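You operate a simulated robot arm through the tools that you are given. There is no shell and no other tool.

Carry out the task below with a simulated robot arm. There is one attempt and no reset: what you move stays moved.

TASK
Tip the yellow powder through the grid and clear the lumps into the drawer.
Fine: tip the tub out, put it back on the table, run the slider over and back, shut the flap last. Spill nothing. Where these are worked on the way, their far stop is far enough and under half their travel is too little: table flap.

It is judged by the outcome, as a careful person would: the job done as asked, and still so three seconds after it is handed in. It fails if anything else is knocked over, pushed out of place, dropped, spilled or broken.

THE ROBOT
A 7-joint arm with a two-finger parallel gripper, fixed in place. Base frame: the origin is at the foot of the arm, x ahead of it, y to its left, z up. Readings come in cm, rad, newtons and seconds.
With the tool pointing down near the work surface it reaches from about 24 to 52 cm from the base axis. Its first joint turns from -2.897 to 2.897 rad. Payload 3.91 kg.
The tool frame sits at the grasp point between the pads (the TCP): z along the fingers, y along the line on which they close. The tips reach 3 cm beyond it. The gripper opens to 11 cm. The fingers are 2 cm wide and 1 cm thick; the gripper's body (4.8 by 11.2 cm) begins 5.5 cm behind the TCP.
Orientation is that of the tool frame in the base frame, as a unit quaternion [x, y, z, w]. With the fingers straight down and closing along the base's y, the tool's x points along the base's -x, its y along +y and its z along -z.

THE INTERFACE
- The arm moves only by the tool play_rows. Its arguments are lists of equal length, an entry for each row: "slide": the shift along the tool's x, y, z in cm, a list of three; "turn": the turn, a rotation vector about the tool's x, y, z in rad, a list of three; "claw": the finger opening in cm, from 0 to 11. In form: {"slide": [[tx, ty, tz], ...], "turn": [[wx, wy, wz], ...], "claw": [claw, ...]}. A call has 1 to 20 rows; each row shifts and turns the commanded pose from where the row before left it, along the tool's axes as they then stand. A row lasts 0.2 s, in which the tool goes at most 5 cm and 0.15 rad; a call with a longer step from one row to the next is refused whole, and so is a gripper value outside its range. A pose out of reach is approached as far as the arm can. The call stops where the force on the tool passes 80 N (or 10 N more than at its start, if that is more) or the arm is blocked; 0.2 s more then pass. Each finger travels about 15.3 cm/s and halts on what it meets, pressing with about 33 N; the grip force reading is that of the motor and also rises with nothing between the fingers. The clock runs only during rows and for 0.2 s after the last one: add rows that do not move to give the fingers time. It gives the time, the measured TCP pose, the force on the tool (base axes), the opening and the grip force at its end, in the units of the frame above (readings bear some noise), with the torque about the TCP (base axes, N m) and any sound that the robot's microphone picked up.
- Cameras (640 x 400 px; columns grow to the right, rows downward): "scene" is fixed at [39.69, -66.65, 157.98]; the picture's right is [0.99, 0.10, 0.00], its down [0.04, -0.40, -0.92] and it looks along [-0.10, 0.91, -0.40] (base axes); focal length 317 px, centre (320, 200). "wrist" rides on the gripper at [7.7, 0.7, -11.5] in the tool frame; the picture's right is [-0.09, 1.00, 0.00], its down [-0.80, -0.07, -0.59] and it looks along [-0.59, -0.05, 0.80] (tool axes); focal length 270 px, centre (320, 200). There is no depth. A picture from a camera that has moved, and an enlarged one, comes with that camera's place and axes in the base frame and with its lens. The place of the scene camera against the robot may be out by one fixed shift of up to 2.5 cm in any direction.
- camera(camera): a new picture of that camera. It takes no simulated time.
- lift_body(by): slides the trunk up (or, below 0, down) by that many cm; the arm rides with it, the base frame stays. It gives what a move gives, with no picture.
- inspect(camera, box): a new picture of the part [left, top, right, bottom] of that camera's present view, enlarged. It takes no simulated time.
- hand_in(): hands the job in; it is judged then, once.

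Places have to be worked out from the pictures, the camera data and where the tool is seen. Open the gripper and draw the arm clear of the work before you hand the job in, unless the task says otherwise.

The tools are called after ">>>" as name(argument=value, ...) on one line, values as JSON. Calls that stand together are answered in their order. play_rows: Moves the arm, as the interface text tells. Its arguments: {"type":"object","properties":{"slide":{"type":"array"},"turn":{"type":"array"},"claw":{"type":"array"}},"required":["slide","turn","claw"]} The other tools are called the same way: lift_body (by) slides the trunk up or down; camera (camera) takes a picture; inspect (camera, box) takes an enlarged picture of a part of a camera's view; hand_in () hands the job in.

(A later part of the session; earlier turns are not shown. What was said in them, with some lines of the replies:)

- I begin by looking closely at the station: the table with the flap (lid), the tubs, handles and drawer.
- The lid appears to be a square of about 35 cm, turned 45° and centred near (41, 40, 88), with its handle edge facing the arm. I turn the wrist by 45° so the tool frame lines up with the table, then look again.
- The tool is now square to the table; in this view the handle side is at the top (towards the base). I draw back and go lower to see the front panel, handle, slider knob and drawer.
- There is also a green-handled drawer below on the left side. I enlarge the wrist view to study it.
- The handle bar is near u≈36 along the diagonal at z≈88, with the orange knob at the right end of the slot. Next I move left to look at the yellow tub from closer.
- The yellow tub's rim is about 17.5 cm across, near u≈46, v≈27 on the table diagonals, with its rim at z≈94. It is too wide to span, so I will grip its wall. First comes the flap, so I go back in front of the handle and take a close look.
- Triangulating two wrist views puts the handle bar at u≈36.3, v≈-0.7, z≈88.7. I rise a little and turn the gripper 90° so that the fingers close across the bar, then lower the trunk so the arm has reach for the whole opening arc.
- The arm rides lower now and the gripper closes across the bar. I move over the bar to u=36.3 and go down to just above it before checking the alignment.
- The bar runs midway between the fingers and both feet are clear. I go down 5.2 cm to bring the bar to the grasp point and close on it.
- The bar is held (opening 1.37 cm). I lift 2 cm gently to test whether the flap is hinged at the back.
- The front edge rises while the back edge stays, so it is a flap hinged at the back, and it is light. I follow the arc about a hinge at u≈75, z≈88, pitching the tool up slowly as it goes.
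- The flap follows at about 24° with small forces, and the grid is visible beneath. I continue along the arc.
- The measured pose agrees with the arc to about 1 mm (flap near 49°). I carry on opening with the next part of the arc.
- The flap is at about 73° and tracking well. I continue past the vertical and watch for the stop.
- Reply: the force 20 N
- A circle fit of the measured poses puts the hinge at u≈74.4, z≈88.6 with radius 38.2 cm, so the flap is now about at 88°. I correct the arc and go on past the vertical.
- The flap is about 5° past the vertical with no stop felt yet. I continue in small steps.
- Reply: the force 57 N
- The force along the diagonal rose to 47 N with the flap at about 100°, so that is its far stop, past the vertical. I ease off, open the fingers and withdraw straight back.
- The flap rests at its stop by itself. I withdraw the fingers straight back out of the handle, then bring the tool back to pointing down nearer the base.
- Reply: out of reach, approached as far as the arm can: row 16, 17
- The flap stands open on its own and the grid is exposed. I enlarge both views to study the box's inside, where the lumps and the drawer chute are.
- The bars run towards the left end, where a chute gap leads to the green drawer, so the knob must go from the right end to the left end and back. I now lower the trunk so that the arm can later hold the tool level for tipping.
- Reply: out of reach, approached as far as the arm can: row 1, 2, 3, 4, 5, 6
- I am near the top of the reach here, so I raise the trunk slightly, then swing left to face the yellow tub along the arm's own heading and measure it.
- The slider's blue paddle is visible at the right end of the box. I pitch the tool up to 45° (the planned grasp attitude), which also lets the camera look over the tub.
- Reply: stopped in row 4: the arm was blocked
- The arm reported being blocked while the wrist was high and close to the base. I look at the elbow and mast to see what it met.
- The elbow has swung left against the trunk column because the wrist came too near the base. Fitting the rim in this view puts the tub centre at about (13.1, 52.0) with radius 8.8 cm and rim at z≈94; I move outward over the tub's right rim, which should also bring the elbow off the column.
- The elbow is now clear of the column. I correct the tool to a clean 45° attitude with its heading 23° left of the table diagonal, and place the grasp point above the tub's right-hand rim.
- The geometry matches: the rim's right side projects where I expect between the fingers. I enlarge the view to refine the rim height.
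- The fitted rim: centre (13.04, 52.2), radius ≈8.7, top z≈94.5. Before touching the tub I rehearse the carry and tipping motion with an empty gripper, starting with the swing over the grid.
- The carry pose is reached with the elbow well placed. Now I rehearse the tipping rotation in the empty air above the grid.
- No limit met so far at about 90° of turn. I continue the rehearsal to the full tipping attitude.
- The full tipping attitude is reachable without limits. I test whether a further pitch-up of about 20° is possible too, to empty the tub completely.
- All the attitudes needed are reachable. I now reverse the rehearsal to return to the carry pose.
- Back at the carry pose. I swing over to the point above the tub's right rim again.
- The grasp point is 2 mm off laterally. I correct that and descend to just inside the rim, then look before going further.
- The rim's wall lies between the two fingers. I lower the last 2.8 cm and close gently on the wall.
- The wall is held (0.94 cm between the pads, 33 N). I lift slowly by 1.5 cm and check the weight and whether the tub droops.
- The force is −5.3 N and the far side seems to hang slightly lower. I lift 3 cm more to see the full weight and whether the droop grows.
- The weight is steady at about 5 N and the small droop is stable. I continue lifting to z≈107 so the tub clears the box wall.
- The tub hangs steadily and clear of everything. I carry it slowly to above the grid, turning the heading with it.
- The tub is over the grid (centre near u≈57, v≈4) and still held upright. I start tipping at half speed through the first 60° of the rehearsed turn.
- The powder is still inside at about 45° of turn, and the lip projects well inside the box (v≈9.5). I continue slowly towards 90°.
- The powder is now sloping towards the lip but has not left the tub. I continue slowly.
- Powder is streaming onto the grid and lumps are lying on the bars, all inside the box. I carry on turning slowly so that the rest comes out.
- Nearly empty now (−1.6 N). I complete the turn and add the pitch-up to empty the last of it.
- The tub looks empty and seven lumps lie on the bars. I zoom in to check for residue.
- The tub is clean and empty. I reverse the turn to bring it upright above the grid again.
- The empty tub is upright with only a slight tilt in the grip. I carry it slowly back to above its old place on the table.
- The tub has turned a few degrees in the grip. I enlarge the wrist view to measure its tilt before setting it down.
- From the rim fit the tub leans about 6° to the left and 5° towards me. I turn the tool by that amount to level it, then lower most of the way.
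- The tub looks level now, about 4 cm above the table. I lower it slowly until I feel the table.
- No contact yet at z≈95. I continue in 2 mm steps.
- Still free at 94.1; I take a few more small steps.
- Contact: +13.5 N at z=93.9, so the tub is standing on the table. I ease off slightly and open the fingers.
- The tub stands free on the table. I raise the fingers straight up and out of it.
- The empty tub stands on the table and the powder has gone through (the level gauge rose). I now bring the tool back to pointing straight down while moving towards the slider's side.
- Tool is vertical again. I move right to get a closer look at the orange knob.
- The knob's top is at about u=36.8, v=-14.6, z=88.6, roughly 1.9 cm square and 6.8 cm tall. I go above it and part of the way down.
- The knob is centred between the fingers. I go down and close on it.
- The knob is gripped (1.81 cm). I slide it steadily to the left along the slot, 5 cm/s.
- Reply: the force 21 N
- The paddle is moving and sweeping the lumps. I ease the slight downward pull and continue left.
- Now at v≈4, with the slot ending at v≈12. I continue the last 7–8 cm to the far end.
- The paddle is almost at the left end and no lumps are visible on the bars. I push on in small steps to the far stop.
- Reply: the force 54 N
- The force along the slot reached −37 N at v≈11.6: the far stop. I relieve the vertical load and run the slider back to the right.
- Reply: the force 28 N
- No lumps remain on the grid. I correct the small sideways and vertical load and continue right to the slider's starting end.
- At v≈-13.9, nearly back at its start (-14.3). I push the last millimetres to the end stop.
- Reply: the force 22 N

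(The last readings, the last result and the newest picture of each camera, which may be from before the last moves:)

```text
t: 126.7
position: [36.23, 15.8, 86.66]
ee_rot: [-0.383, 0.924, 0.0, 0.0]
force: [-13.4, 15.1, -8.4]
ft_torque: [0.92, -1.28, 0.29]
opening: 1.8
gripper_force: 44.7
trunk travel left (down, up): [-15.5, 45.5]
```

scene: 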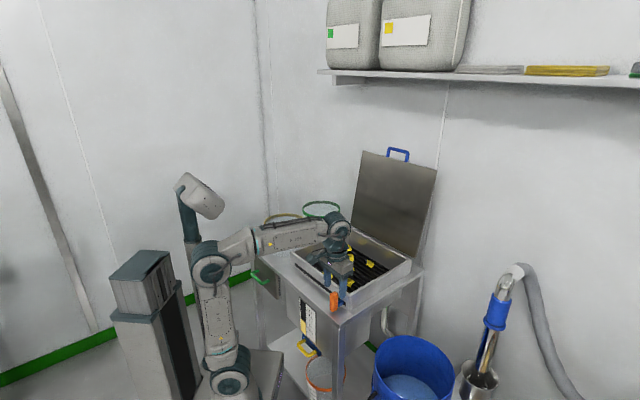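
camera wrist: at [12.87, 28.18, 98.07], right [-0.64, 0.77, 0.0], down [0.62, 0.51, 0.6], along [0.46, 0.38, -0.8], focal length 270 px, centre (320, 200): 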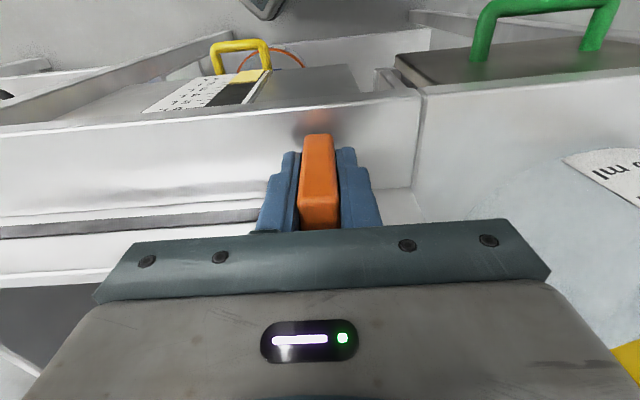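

The force shows +20 N along the slot at v≈-14.4, so the slider is back at its starting stop. I release the knob and rise.

>>> play_rows(slide=[[0, 0.15, 0], [0, 0, 0], [0, 0, 0], [0, 0, 0], [0, 0, 0], [0, 0, -1], [0, 0, -2], [0, 0, -2], [0, 0, -2], [0, 0, -2], [0, 0, -2], [0, 0, -1], [0, 0, 0]], turn=[[0, 0, 0], [0, 0, 0], [0, 0, 0], [0, 0, 0], [0, 0, 0], [0, 0, 0], [0, 0, 0], [0, 0, 0], [0, 0, 0], [0, 0, 0], [0, 0, 0], [0, 0, 0], [0, 0, 0]], claw=[1, 2.5, 4, 5, 5, 5, 5, 5, 5, 5, 5, 5, 5])

>>> camera(camera="wrist")

>>> inspect(camera="scene", box=[260, 210, 420, 320])

```text
t: 129.5
position: [36.12, 15.61, 98.57]
ee_rot: [-0.381, 0.925, -0.001, 0.0]
force: [-0.3, -0.2, 0.4]
ft_torque: [0.0, -0.02, 0.03]
opening: 5.02
gripper_force: 0.0
trunk travel left (down, up): [-15.5, 45.5]
```

```text
taken
camera wrist: at [30.27, 10.59, 109.92], right [-0.64, 0.77, 0.0], down [0.62, 0.51, 0.59], along [0.46, 0.38, -0.8], focal length 270 px, centre (320, 200)
```

wrist: 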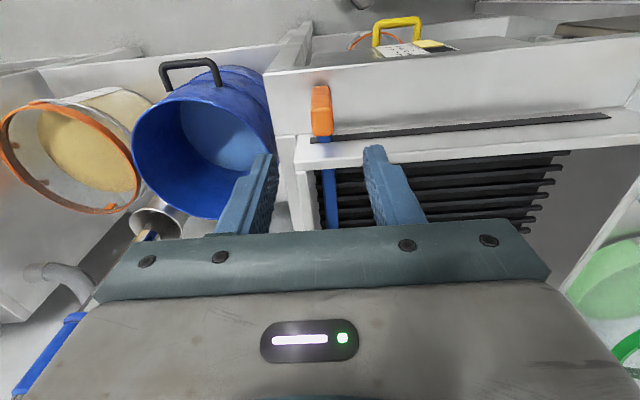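

```text
3.64 times, centred on (340, 265) of scene
camera zoom: at [39.69, -66.65, 157.98], right [0.99, 0.1, 0.0], down [0.04, -0.4, -0.92], along [-0.1, 0.91, -0.4], focal length 1154 px, centre (247, -36)
```

zoom: 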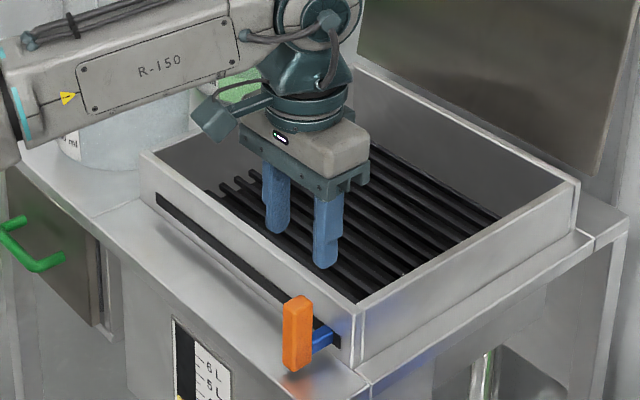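

The slider is home and the grid looks clear. I move left to look into the chute end to be sure that all the lumps dropped.

>>> play_rows(slide=[[-0.5, 2.2, 0], [-0.5, 2.4, 0], [-0.5, 2.4, 0], [-0.5, 2.4, 0], [-0.5, 2.4, 0], [-0.5, 2.4, 0], [-0.5, 2.4, 0], [0, 2.4, 0], [0, 0, 0]], turn=[[0, 0, 0], [0, 0, 0], [0, 0, 0], [0, 0, 0], [0, 0, 0], [0, 0, 0], [0, 0, 0], [0, 0, 0], [0, 0, 0]], claw=[5, 5, 5, 5, 5, 5, 5, 5, 5])

>>> camera(camera="wrist")

>>> inspect(camera="scene", box=[230, 200, 430, 325])

>>> camera(camera="scene")

```text
t: 131.5
position: [25.21, 31.59, 98.6]
ee_rot: [-0.381, 0.924, 0.0, 0.0]
force: [-0.1, -0.7, 0.2]
ft_torque: [-0.01, 0.0, -0.01]
opening: 5.0
gripper_force: 0.0
trunk travel left (down, up): [-15.5, 45.5]
```

```text
taken
camera wrist: at [19.34, 26.61, 110.03], right [-0.64, 0.77, 0.0], down [0.62, 0.51, 0.59], along [0.46, 0.38, -0.8], focal length 270 px, centre (320, 200)
```

wrist: 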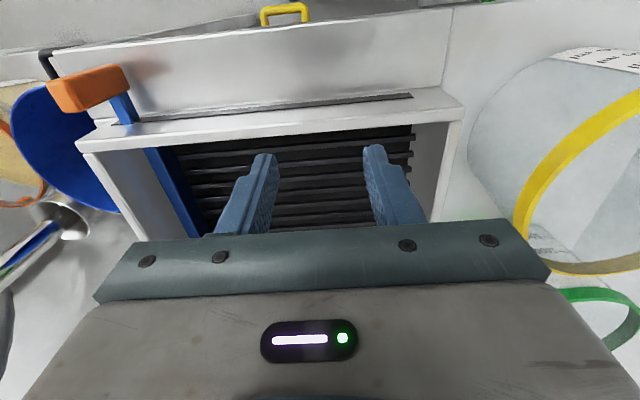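

```text
3.20 times, centred on (330, 262) of scene
camera zoom: at [39.69, -66.65, 157.98], right [0.99, 0.1, 0.0], down [0.04, -0.4, -0.92], along [-0.1, 0.91, -0.4], focal length 1016 px, centre (288, 0)
```

zoom: 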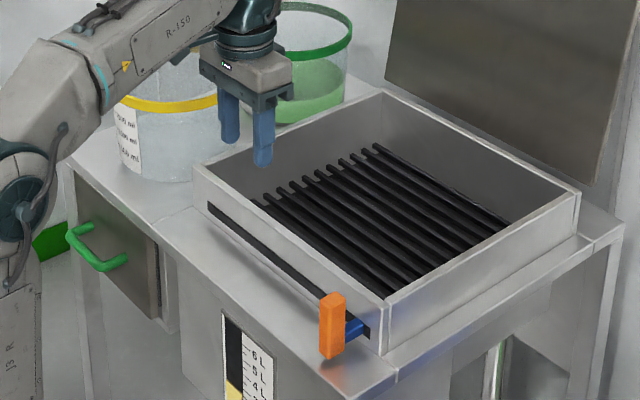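

```text
taken
```

scene: 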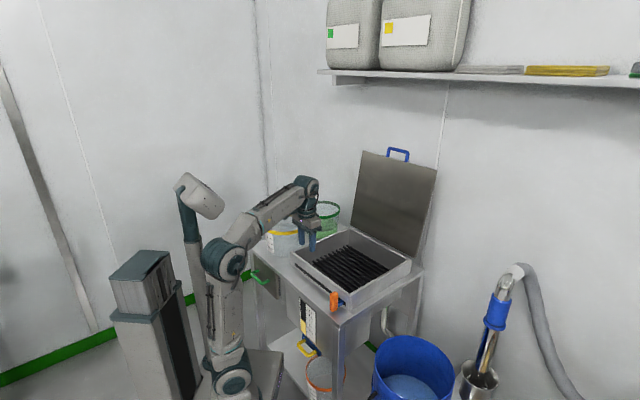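

The grid and chute are clear of lumps and nothing was spilled. Now for the flap: I raise the trunk back to the height used for opening it.

>>> lift_body(by=21)

>>> play_rows(slide=[[0.5, -0.45, 0], [0.5, -0.45, 0], [0.5, -0.45, 0], [0.5, -0.45, 0], [0.5, -0.45, 0], [0.5, -0.45, 0], [0.5, -0.45, 0], [0.5, -0.45, 0], [0.5, -0.45, 0], [0.4, -0.45, 0], [0, -0.4, 0], [0, 0, 0], [0, 0, 0]], turn=[[0, 0, 0], [0, 0, 0], [0, 0, 0], [0, 0, 0], [0, 0, 0], [0, 0, 0], [0, 0, 0], [0, 0, 0], [0, 0, 0], [0, 0, 0], [0, 0, 0], [0, 0, 0], [0, 0, 0]], claw=[4, 3.2, 3.2, 3.2, 3.2, 3.2, 3.2, 3.2, 3.2, 3.2, 3.2, 3.2, 3.2])

>>> play_rows(slide=[[0, 0, -0.4], [0, 0, -0.4], [0, 0, -0.4], [0, 0, -0.4], [0, 0, -0.4], [0, 0, -0.4], [0, 0, -0.4], [0, 0, -0.4], [0, 0, -0.4], [0, 0, -0.4], [0, 0, -0.4], [0, 0, 0]], turn=[[0, 0, -0.1428], [0, 0, -0.1428], [0, 0, -0.1428], [0, 0, -0.1428], [0, 0, -0.1428], [0, 0, -0.1428], [0, 0, -0.1428], [0, 0, -0.1428], [0, 0, -0.1428], [0, 0, -0.1428], [0, 0, -0.1428], [0, 0, 0]], claw=[3.2, 3.2, 3.2, 3.2, 3.2, 3.2, 3.2, 3.2, 3.2, 3.2, 3.2, 3.2])

>>> camera(camera="scene")

```text
t: 133.8
position: [25.3, 31.53, 119.66]
ee_rot: [-0.382, 0.924, 0.0, 0.0]
force: [-0.8, 0.2, 0.5]
ft_torque: [0.03, 0.02, 0.02]
opening: 4.97
gripper_force: 0.1
trunk travel left (down, up): [-36.5, 24.5]
```

```text
t: 136.6
position: [25.22, 24.68, 119.72]
ee_rot: [-0.38, 0.925, 0.0, 0.001]
force: [-0.6, -0.1, 0.4]
ft_torque: [0.02, -0.03, -0.01]
opening: 3.19
gripper_force: 0.1
trunk travel left (down, up): [-36.5, 24.5]
```

```text
t: 139.2
position: [25.21, 24.52, 123.98]
ee_rot: [0.923, -0.384, 0.0, 0.0]
force: [-1.0, -0.3, -0.5]
ft_torque: [0.0, -0.01, -0.01]
opening: 3.22
gripper_force: 0.0
trunk travel left (down, up): [-36.5, 24.5]
```

```text
taken
```

scene: 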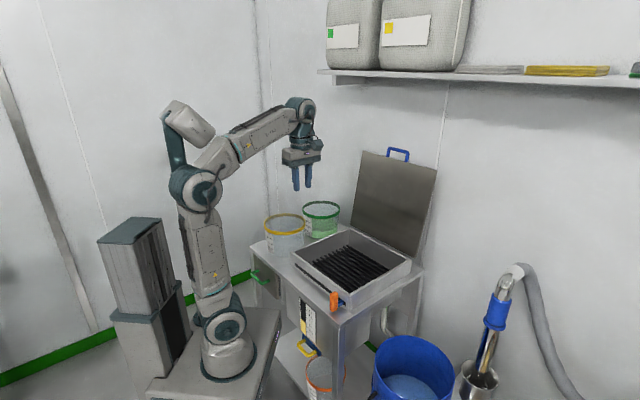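

The flap stands at its stop with the blue handle on top. I retrace the earlier path: pitch the tool up while moving towards the handle.

>>> play_rows(slide=[[0, -2.16, -0.9], [0, -2.256, -0.62], [0, -2.316, -0.33], [0, -2.34, -0.036], [0, -2.325, 0.26], [0, -2.274, 0.551], [0, -2.187, 0.834], [0, -2.064, 1.103], [0, -1.908, 1.355], [0, -1.721, 1.585], [0, 0, 0]], turn=[[0.1265, 0, 0], [0.1265, 0, 0], [0.1265, 0, 0], [0.1265, 0, 0], [0.1265, 0, 0], [0.1265, 0, 0], [0.1265, 0, 0], [0.1265, 0, 0], [0.1265, 0, 0], [0.1265, 0, 0], [0, 0, 0]], claw=[3.2, 3.2, 3.2, 3.2, 3.2, 3.2, 3.2, 3.2, 3.2, 3.2, 3.2])

>>> camera(camera="scene")

>>> camera(camera="wrist")

```text
t: 141.6
position: [40.47, 39.97, 133.08]
ee_rot: [0.744, -0.31, 0.228, -0.546]
force: [-0.4, -0.8, -0.7]
ft_torque: [0.0, -0.01, 0.0]
opening: 3.22
gripper_force: 0.0
trunk travel left (down, up): [-36.5, 24.5]
```

```text
taken
```

scene: 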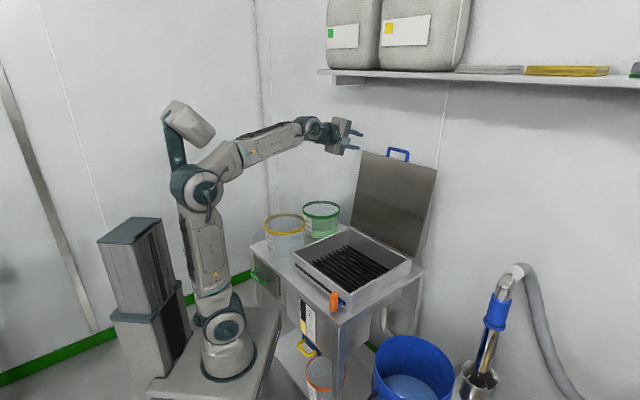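

```text
taken
camera wrist: at [38.1, 26.58, 135.81], right [-0.27, -0.15, -0.95], down [-0.95, 0.18, 0.25], along [0.14, 0.97, -0.19], focal length 270 px, centre (320, 200)
```

wrist: 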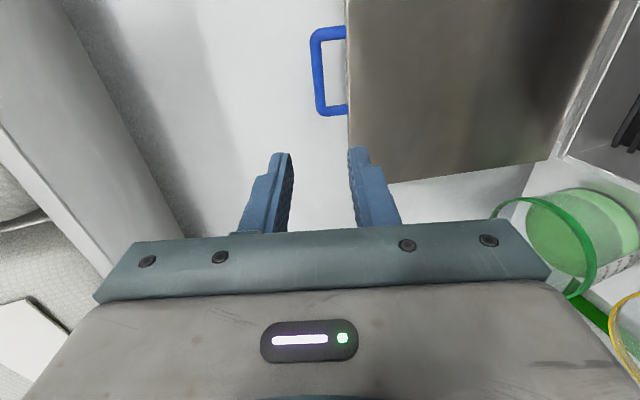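

Pose matches the earlier withdrawal path. I advance 15 cm towards the bar, then check the alignment.

>>> play_rows(slide=[[0.05, -0.14, 3], [0.05, -0.14, 3], [0.05, -0.14, 3], [0.05, -0.146, 3], [0, 0, 3], [0, 0, 0]], turn=[[0, 0, 0], [0, 0, 0], [0, 0, 0], [0, 0, 0], [0, 0, 0], [0, 0, 0]], claw=[3.2, 3.2, 3.2, 3.2, 3.2, 3.2])

>>> camera(camera="wrist")

>>> inspect(camera="wrist", box=[220, 20, 460, 220])

>>> inspect(camera="scene", box=[300, 100, 460, 200])

```text
t: 142.9
position: [50.9, 49.92, 128.92]
ee_rot: [0.744, -0.31, 0.227, -0.546]
force: [0.8, 1.3, 0.2]
ft_torque: [0.03, 0.02, 0.02]
opening: 3.2
gripper_force: 0.2
trunk travel left (down, up): [-36.5, 24.5]
```

```text
taken
camera wrist: at [48.59, 36.52, 131.74], right [-0.27, -0.15, -0.95], down [-0.95, 0.18, 0.25], along [0.14, 0.97, -0.19], focal length 270 px, centre (320, 200)
```

wrist: 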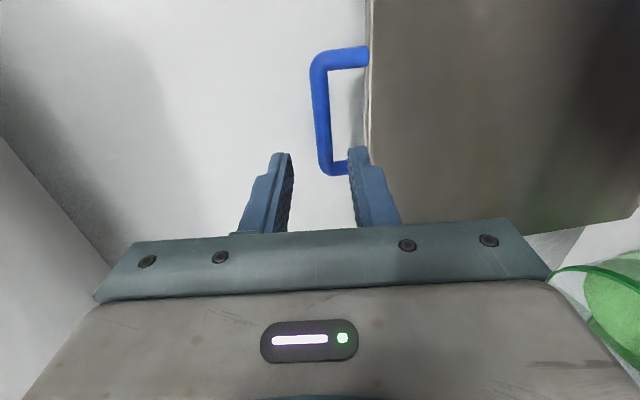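

```text
2.00 times, centred on (340, 120) of wrist
camera zoom: at [48.59, 36.52, 131.74], right [-0.27, -0.15, -0.95], down [-0.95, 0.18, 0.25], along [0.14, 0.97, -0.19], focal length 541 px, centre (280, 360)
```

zoom: 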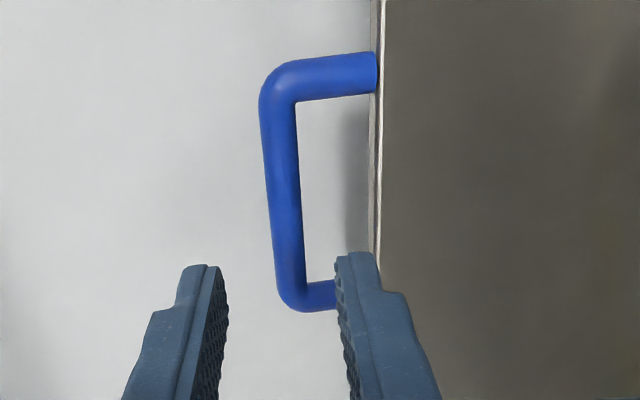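

```text
4.00 times, centred on (380, 150) of scene
camera zoom: at [39.69, -66.65, 157.98], right [0.99, 0.1, 0.0], down [0.04, -0.4, -0.92], along [-0.1, 0.91, -0.4], focal length 1269 px, centre (80, 400)
```

zoom: 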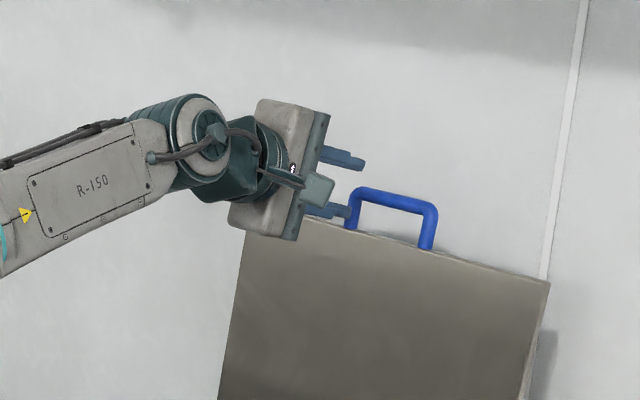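

The bar lines up between the fingers with clearance to the flap's edge. I advance the last 10 cm and close on the bar.

>>> play_rows(slide=[[0, 0.05, 2.5], [0, 0.05, 2.5], [0, 0.05, 2.5], [0, 0, 2], [0, 0, 0.4], [0, 0, 0], [0, 0, 0], [0, 0, 0], [0, 0, 0]], turn=[[0, 0, 0], [0, 0, 0], [0, 0, 0], [0, 0, 0], [0, 0, 0], [0, 0, 0], [0, 0, 0], [0, 0, 0], [0, 0, 0]], claw=[3.2, 3.2, 3.2, 3.2, 3.2, 2.4, 1.6, 0.8, 0.5])

>>> inspect(camera="wrist", box=[220, 20, 460, 220])

>>> inspect(camera="scene", box=[300, 100, 460, 200])

```text
t: 144.9
position: [57.69, 56.53, 125.9]
ee_rot: [0.744, -0.31, 0.228, -0.546]
force: [-0.4, 0.2, -2.2]
ft_torque: [0.0, 0.04, 0.1]
opening: 1.35
gripper_force: 45.0
trunk travel left (down, up): [-36.5, 24.5]
```

```text
2.00 times, centred on (340, 120) of wrist
camera zoom: at [55.19, 43.25, 128.61], right [-0.27, -0.15, -0.95], down [-0.95, 0.18, 0.25], along [0.14, 0.97, -0.19], focal length 541 px, centre (280, 360)
```

zoom: 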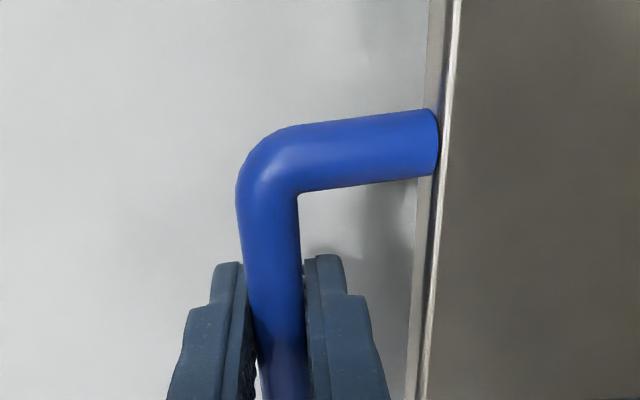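

```text
4.00 times, centred on (380, 150) of scene
camera zoom: at [39.69, -66.65, 157.98], right [0.99, 0.1, 0.0], down [0.04, -0.4, -0.92], along [-0.1, 0.91, -0.4], focal length 1269 px, centre (80, 400)
```

zoom: 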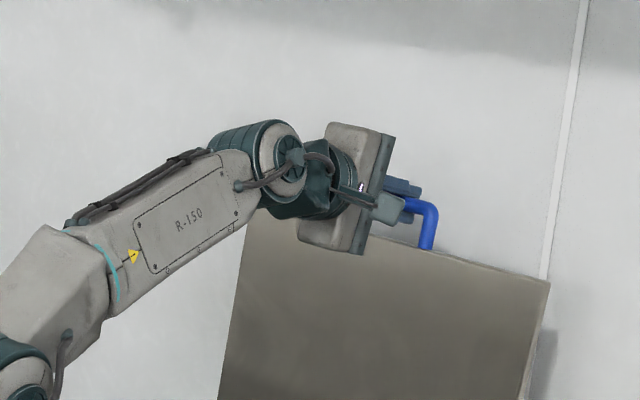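

The bar is gripped again (1.35 cm). I start swinging the flap shut along the arc, first past the vertical.

>>> play_rows(slide=[[0, 0.325, -1.963], [0, 0.508, -1.922], [0, 0.688, -1.869], [0, 0.868, -1.791], [0, 1.038, -1.692], [0, 0, 0]], turn=[[-0.04363, 0, 0], [-0.04363, 0, 0], [-0.04363, 0, 0], [-0.04363, 0, 0], [-0.04363, 0, 0], [0, 0, 0]], claw=[0.5, 0.5, 0.5, 0.5, 0.5, 0.5])

>>> inspect(camera="scene", box=[240, 100, 480, 250])

```text
t: 146.3
position: [50.44, 49.4, 126.46]
ee_rot: [0.799, -0.332, 0.192, -0.462]
force: [-1.2, 1.2, 9.5]
ft_torque: [-0.13, -0.14, -0.12]
opening: 1.38
gripper_force: 44.8
trunk travel left (down, up): [-36.5, 24.5]
```

```text
2.67 times, centred on (360, 175) of scene
camera zoom: at [39.69, -66.65, 157.98], right [0.99, 0.1, 0.0], down [0.04, -0.4, -0.92], along [-0.1, 0.91, -0.4], focal length 846 px, centre (213, 267)
```

zoom: 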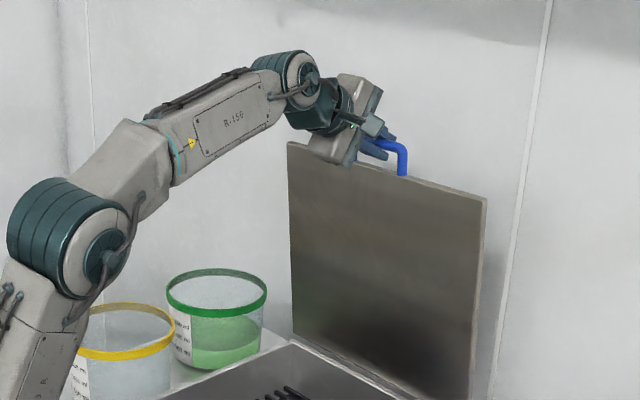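

Tracking well with small forces. I continue lowering the flap along the arc.

>>> play_rows(slide=[[0, 1.189, -1.6], [0, 1.34, -1.47], [0, 1.481, -1.331], [0, 1.591, -1.187], [0, 1.699, -1.029], [0, 1.795, -0.864], [0, 1.874, -0.686], [0, 0, 0]], turn=[[-0.04363, 0, 0], [-0.04363, 0, 0], [-0.04363, 0, 0], [-0.04363, 0, 0], [-0.04363, 0, 0], [-0.04363, 0, 0], [-0.04363, 0, 0], [0, 0, 0]], claw=[0.5, 0.5, 0.5, 0.5, 0.5, 0.5, 0.5, 0.5])

>>> inspect(camera="scene", box=[240, 100, 480, 250])

```text
t: 148.2
position: [41.18, 40.12, 122.49]
ee_rot: [0.861, -0.358, 0.139, -0.334]
force: [0.0, -1.5, 0.2]
ft_torque: [-0.24, -0.12, -0.08]
opening: 1.37
gripper_force: 45.0
trunk travel left (down, up): [-36.5, 24.5]
```

```text
2.67 times, centred on (360, 175) of scene
camera zoom: at [39.69, -66.65, 157.98], right [0.99, 0.1, 0.0], down [0.04, -0.4, -0.92], along [-0.1, 0.91, -0.4], focal length 846 px, centre (213, 267)
```

zoom: 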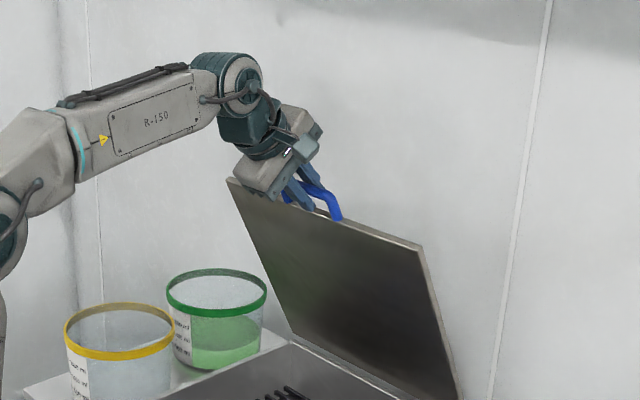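

The flap is at about 64°. I continue with the next ten steps of the arc.

>>> play_rows(slide=[[0, 1.926, -0.503], [0, 1.958, -0.311], [0, 1.993, -0.13], [0, 1.985, 0.063], [0, 1.973, 0.249], [0, 1.936, 0.453], [0, 1.894, 0.601], [0, 1.835, 0.774], [0, 1.762, 0.934], [0, 1.664, 1.075], [0, 0, 0]], turn=[[-0.04363, 0, 0], [-0.04363, 0, 0], [-0.04363, 0, 0], [-0.04363, 0, 0], [-0.04363, 0, 0], [-0.0349, 0, 0], [-0.0349, 0, 0], [-0.0349, 0, 0], [-0.0349, 0, 0], [-0.0349, 0, 0], [0, 0, 0]], claw=[0.5, 0.5, 0.5, 0.5, 0.5, 0.5, 0.5, 0.5, 0.5, 0.5, 0.5])

>>> inspect(camera="scene", box=[220, 150, 440, 288])

```text
t: 150.6
position: [30.61, 29.68, 109.41]
ee_rot: [0.909, -0.379, 0.067, -0.16]
force: [6.1, -8.7, 1.1]
ft_torque: [-0.34, -0.48, -0.03]
opening: 1.34
gripper_force: 45.5
trunk travel left (down, up): [-36.5, 24.5]
```

```text
2.90 times, centred on (330, 219) of scene
camera zoom: at [39.69, -66.65, 157.98], right [0.99, 0.1, 0.0], down [0.04, -0.4, -0.92], along [-0.1, 0.91, -0.4], focal length 920 px, centre (291, 145)
```

zoom: 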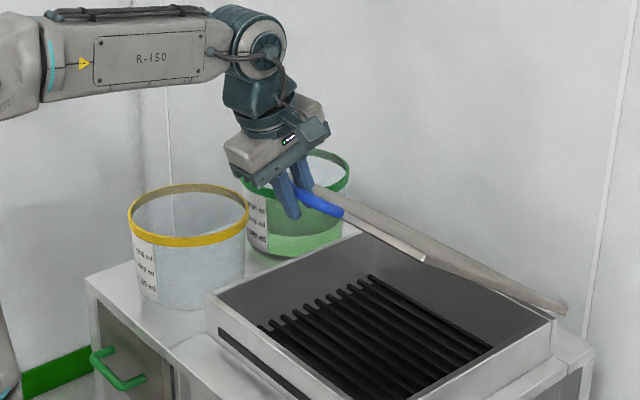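

The flap is at about 33° and tracking. I go on lowering it with a small sideways correction.

>>> play_rows(slide=[[0.05, 1.574, 1.226], [0.05, 1.46, 1.355], [0, 1.337, 1.469], [0, 1.2, 1.587], [0, 1.054, 1.688], [0, 0.911, 1.769], [0, 0.754, 1.843], [0, 0.582, 1.9], [0, 0, 0]], turn=[[-0.0349, 0, 0], [-0.0349, 0, 0], [-0.0349, 0, 0], [-0.0349, 0, 0], [-0.0349, 0, 0], [-0.0349, 0, 0], [-0.0349, 0, 0], [-0.0349, 0, 0], [0, 0, 0]], claw=[0.5, 0.5, 0.5, 0.5, 0.5, 0.5, 0.5, 0.5, 0.5])

>>> inspect(camera="scene", box=[220, 150, 440, 288])

>>> camera(camera="wrist")

```text
t: 152.6
position: [26.51, 25.6, 94.79]
ee_rot: [0.923, -0.384, 0.013, -0.031]
force: [-11.1, 0.1, -1.2]
ft_torque: [0.22, 0.31, 0.18]
opening: 1.36
gripper_force: 44.6
trunk travel left (down, up): [-36.5, 24.5]
```

```text
2.90 times, centred on (330, 219) of scene
camera zoom: at [39.69, -66.65, 157.98], right [0.99, 0.1, 0.0], down [0.04, -0.4, -0.92], along [-0.1, 0.91, -0.4], focal length 920 px, centre (291, 145)
```

zoom: 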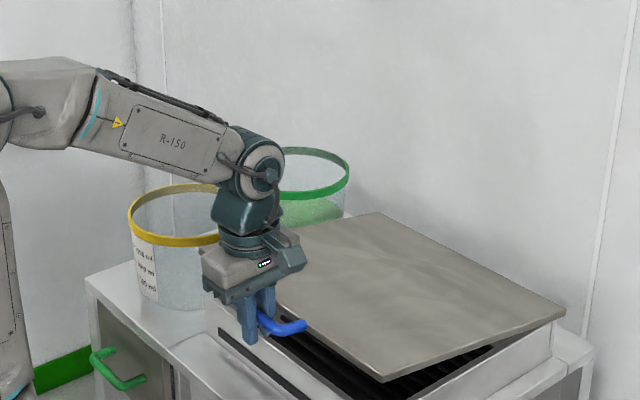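

```text
taken
camera wrist: at [30.96, 19.04, 106.15], right [-0.77, -0.64, -0.07], down [-0.54, 0.59, 0.6], along [-0.34, 0.5, -0.8], focal length 270 px, centre (320, 200)
```

wrist: 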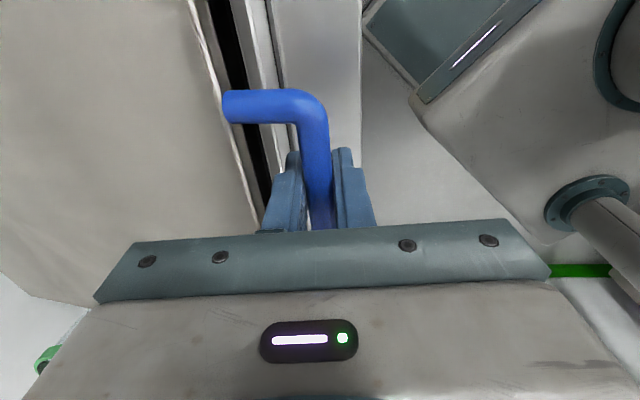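

About 6 cm left. I lower it slowly the rest of the way so that it shuts gently.

>>> play_rows(slide=[[0, 0.21, 0.988], [0, 0.192, 0.991], [0, 0.135, 0.996], [0, 0.117, 0.998], [0, 0.05, 0.8], [0, 0, 0]], turn=[[-0.0175, 0, 0], [-0.0175, 0, 0], [-0.0175, 0, 0], [-0.0175, 0, 0], [0, 0, 0], [0, 0, 0]], claw=[0.5, 0.5, 0.5, 0.5, 0.5, 0.5])

>>> play_rows(slide=[[0, 0.02, 0.3], [0, 0.02, 0.3], [0, 0, 0.25], [0, 0, 0.2], [0, 0, 0]], turn=[[0, 0, 0], [0, 0, 0], [0, 0, 0], [0, 0, 0], [0, 0, 0]], claw=[0.5, 0.5, 0.5, 0.5, 0.5])

>>> inspect(camera="scene", box=[240, 190, 440, 315])

>>> camera(camera="wrist")

```text
t: 153.9
position: [26.2, 25.2, 90.01]
ee_rot: [0.923, -0.384, 0.001, 0.0]
force: [-19.6, -7.7, -0.6]
ft_torque: [0.14, 0.05, 0.15]
opening: 1.37
gripper_force: 45.3
trunk travel left (down, up): [-36.5, 24.5]
```

```text
t: 155.2
position: [26.07, 25.1, 89.12]
ee_rot: [0.923, -0.385, 0.001, -0.001]
force: [-19.5, -10.8, -0.9]
ft_torque: [-0.04, -0.23, 0.16]
opening: 1.35
gripper_force: 44.6
trunk travel left (down, up): [-36.5, 24.5]
```

```text
3.20 times, centred on (340, 252) of scene
camera zoom: at [39.69, -66.65, 157.98], right [0.99, 0.1, 0.0], down [0.04, -0.4, -0.92], along [-0.1, 0.91, -0.4], focal length 1016 px, centre (256, 32)
```

zoom: 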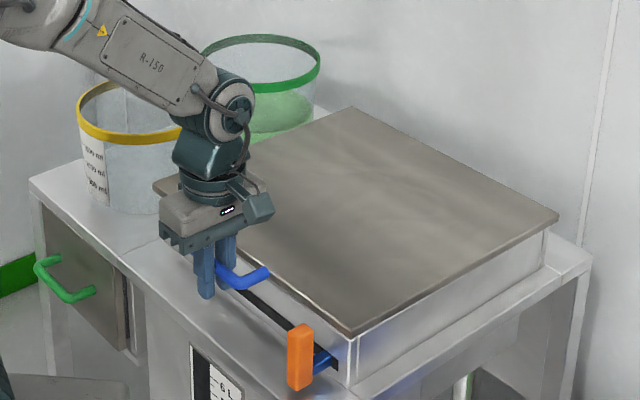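

```text
taken
camera wrist: at [31.07, 19.15, 100.43], right [-0.77, -0.64, 0.0], down [-0.52, 0.62, 0.59], along [-0.38, 0.46, -0.8], focal length 270 px, centre (320, 200)
```

wrist: 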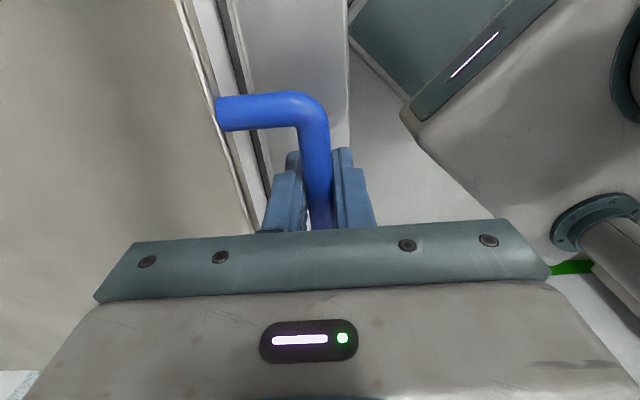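

The flap is almost down; the front corner is still a few millimetres above its closed position. I lower on in 2 mm steps until it seats, easing the pull along the diagonal.

>>> play_rows(slide=[[0, 0.12, 0.2], [0, 0.03, 0.2], [0, 0, 0.2], [0, 0, 0]], turn=[[0, 0, 0], [0, 0, 0], [0, 0, 0], [0, 0, 0]], claw=[0.5, 0.5, 0.5, 0.5])

>>> inspect(camera="scene", box=[300, 240, 440, 315])

```text
t: 156.2
position: [26.12, 25.15, 88.37]
ee_rot: [0.923, -0.384, 0.001, -0.001]
force: [-8.1, -2.8, -0.4]
ft_torque: [0.0, -0.25, 0.16]
opening: 1.34
gripper_force: 44.5
trunk travel left (down, up): [-36.5, 24.5]
```

```text
4.57 times, centred on (370, 278) of scene
camera zoom: at [39.69, -66.65, 157.98], right [0.99, 0.1, 0.0], down [0.04, -0.4, -0.92], along [-0.1, 0.91, -0.4], focal length 1451 px, centre (91, -154)
```

zoom: 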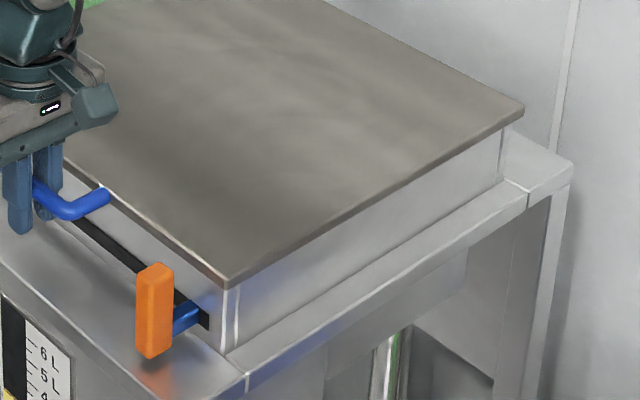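

Nearly seated, but no contact force yet. I continue in small steps.

>>> play_rows(slide=[[0, 0, 0.15], [0, 0, 0.15], [0, 0, 0.15], [0, 0, 0]], turn=[[0, 0, 0], [0, 0, 0], [0, 0, 0], [0, 0, 0]], claw=[0.5, 0.5, 0.5, 0.5])

>>> inspect(camera="scene", box=[300, 240, 440, 315])

```text
t: 157.2
position: [26.08, 25.11, 88.14]
ee_rot: [0.923, -0.384, 0.001, -0.003]
force: [-6.3, -0.6, 39.0]
ft_torque: [0.02, -0.05, 0.16]
opening: 1.39
gripper_force: 44.6
trunk travel left (down, up): [-36.5, 24.5]
```

```text
4.57 times, centred on (370, 278) of scene
camera zoom: at [39.69, -66.65, 157.98], right [0.99, 0.1, 0.0], down [0.04, -0.4, -0.92], along [-0.1, 0.91, -0.4], focal length 1451 px, centre (91, -154)
```

zoom: 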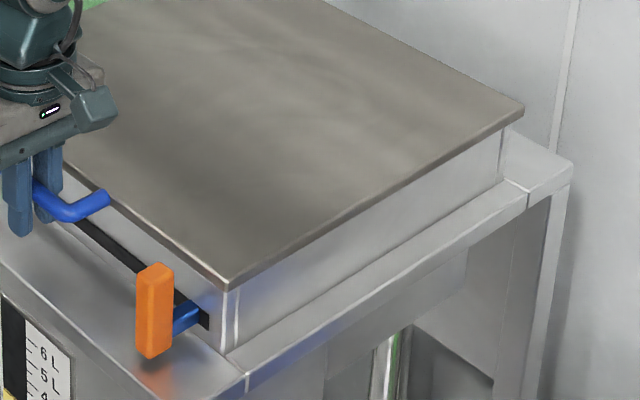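

Contact of +39 N: the flap is seated shut. I ease off, open the fingers and rise straight off the handle.

>>> play_rows(slide=[[0, 0, -0.2], [0, 0, 0], [0, 0, 0], [0, 0, 0], [0, 0, -0.5], [0, 0, -1], [0, 0, -1.5], [0, 0, -2], [0, 0, -2], [0, 0, -2], [0, 0, -2], [0, 0, 0]], turn=[[0, 0, 0], [0, 0, 0], [0, 0, 0], [0, 0, 0], [0, 0, 0], [0, 0, 0], [0, 0, 0], [0, 0, 0], [0, 0, 0], [0, 0, 0], [0, 0, 0], [0, 0, 0]], claw=[0.5, 2, 3.2, 3.2, 3.2, 3.2, 3.2, 3.2, 3.2, 3.2, 3.2, 3.2])

>>> camera(camera="wrist")

>>> inspect(camera="scene", box=[240, 190, 440, 315])

```text
t: 159.8
position: [26.38, 25.17, 99.05]
ee_rot: [0.923, -0.384, 0.0, 0.0]
force: [-0.1, 0.8, 0.6]
ft_torque: [0.0, 0.0, 0.02]
opening: 3.21
gripper_force: 0.1
trunk travel left (down, up): [-36.5, 24.5]
```

```text
taken
camera wrist: at [31.2, 19.11, 110.47], right [-0.77, -0.64, 0.0], down [-0.51, 0.62, 0.59], along [-0.38, 0.46, -0.8], focal length 270 px, centre (320, 200)
```

wrist: 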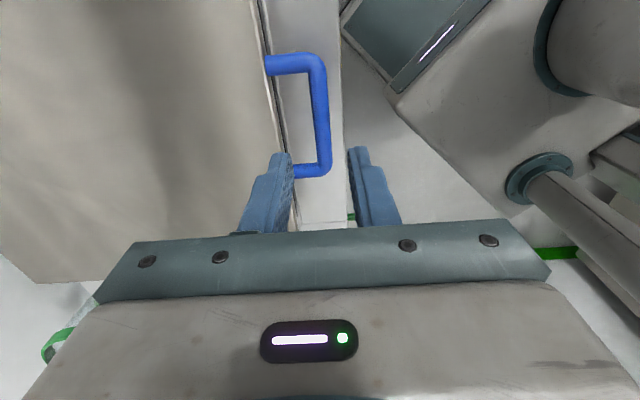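

```text
3.20 times, centred on (340, 252) of scene
camera zoom: at [39.69, -66.65, 157.98], right [0.99, 0.1, 0.0], down [0.04, -0.4, -0.92], along [-0.1, 0.91, -0.4], focal length 1016 px, centre (256, 32)
```

zoom: 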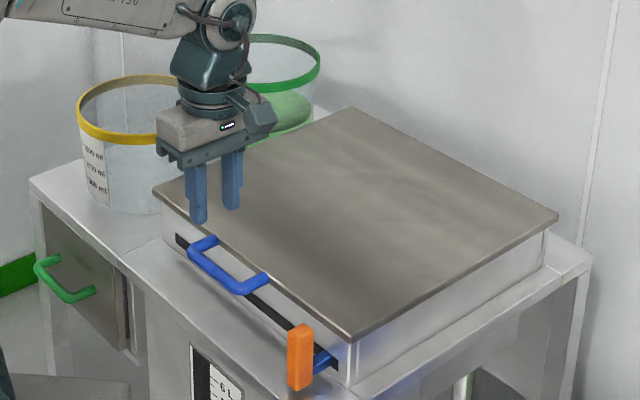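

The flap matches its original shut position and the knob is at its starting end. I open the gripper and draw the arm up and back clear of the work.

>>> play_rows(slide=[[0, 0.5, -2], [0, 0.6, -2], [0, 0.6, -2], [0, 0.6, -2], [0, 0.6, -2], [0, 0.6, -2], [0, 0.6, -2], [0, 0.6, -2], [0, 0, -2], [0, 0, -2], [0, 0, 0]], turn=[[0, 0, 0], [0, 0, 0], [0, 0, 0], [0, 0, 0], [0, 0, 0], [0, 0, 0], [0, 0, 0], [0, 0, 0], [0, 0, 0], [0, 0, 0], [0, 0, 0]], claw=[3.5, 4, 5, 6, 7, 8, 9, 10, 10.8, 10.8, 10.8])

>>> camera(camera="scene")

>>> inspect(camera="scene", box=[240, 190, 440, 315])

>>> inspect(camera="scene", box=[240, 275, 440, 400])

>>> camera(camera="wrist")

```text
t: 162.2
position: [22.64, 21.57, 119.17]
ee_rot: [0.923, -0.384, 0.0, 0.0]
force: [0.3, 0.3, 0.6]
ft_torque: [0.03, 0.01, -0.01]
opening: 10.81
gripper_force: 0.0
trunk travel left (down, up): [-36.5, 24.5]
```

```text
taken
```

scene: 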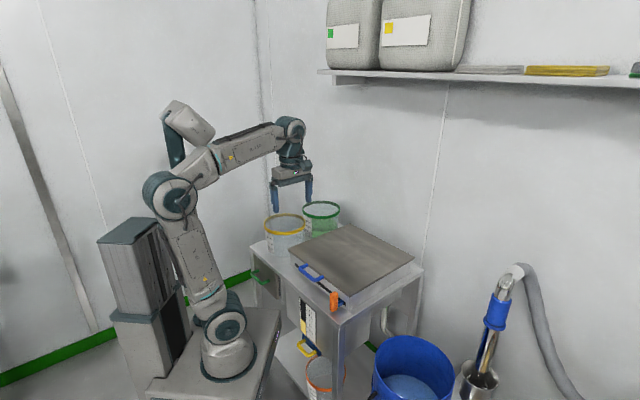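

```text
3.20 times, centred on (340, 252) of scene
camera zoom: at [39.69, -66.65, 157.98], right [0.99, 0.1, 0.0], down [0.04, -0.4, -0.92], along [-0.1, 0.91, -0.4], focal length 1016 px, centre (256, 32)
```

zoom: 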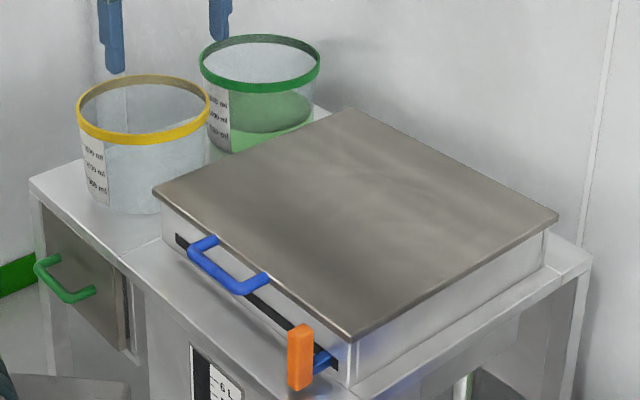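

```text
3.20 times, centred on (340, 338) of scene
camera zoom: at [39.69, -66.65, 157.98], right [0.99, 0.1, 0.0], down [0.04, -0.4, -0.92], along [-0.1, 0.91, -0.4], focal length 1016 px, centre (256, -240)
```

zoom: 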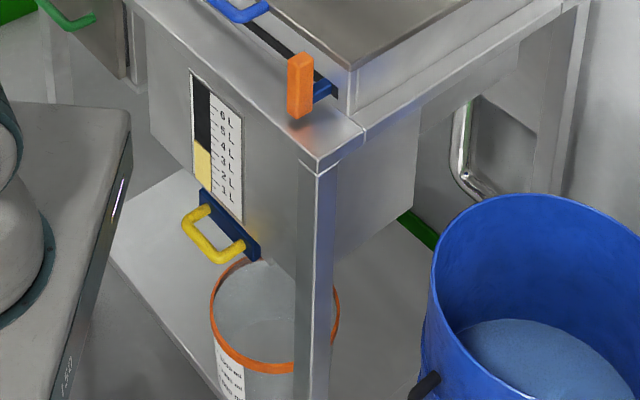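

```text
taken
camera wrist: at [27.63, 15.61, 130.6], right [-0.77, -0.64, 0.0], down [-0.51, 0.62, 0.59], along [-0.38, 0.46, -0.8], focal length 270 px, centre (320, 200)
```

wrist: 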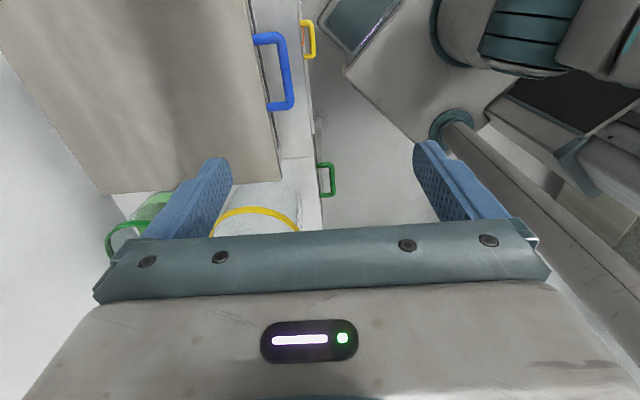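

The final pictures show:
- The powder went through the grid and the gauge level is higher.
- The empty tub stands on the table.
- The slider is back at its start.
- The grid was clear of lumps before I shut the flap.
- The flap is seated and the arm is clear with the gripper open.

I hand the job in.

>>> hand_in()

```text
The job is handed in.
```

The job is done and handed in. All the yellow powder went through the grid, and the hopper gauge reads higher than at the start.

- **Flap:** I opened it to its far stop, about 100°, and it held there on its own. I shut it last, and it is seated where it was at the start.
- **Tub:** It was tipped out completely over the grid, with no residue or spills visible. It now stands empty on the table, close to where it stood before.
- **Slider:** I ran it over to its left stop and back to its right stop. It swept seven lumps off the bars.
- **Lumps:** None were left on the grid or, as far as I could see, in the chute leading to the green-handled drawer. I couldn't see inside the drawer itself.

Nothing else looks moved or knocked over. The arm is clear of the work and the gripper is open.
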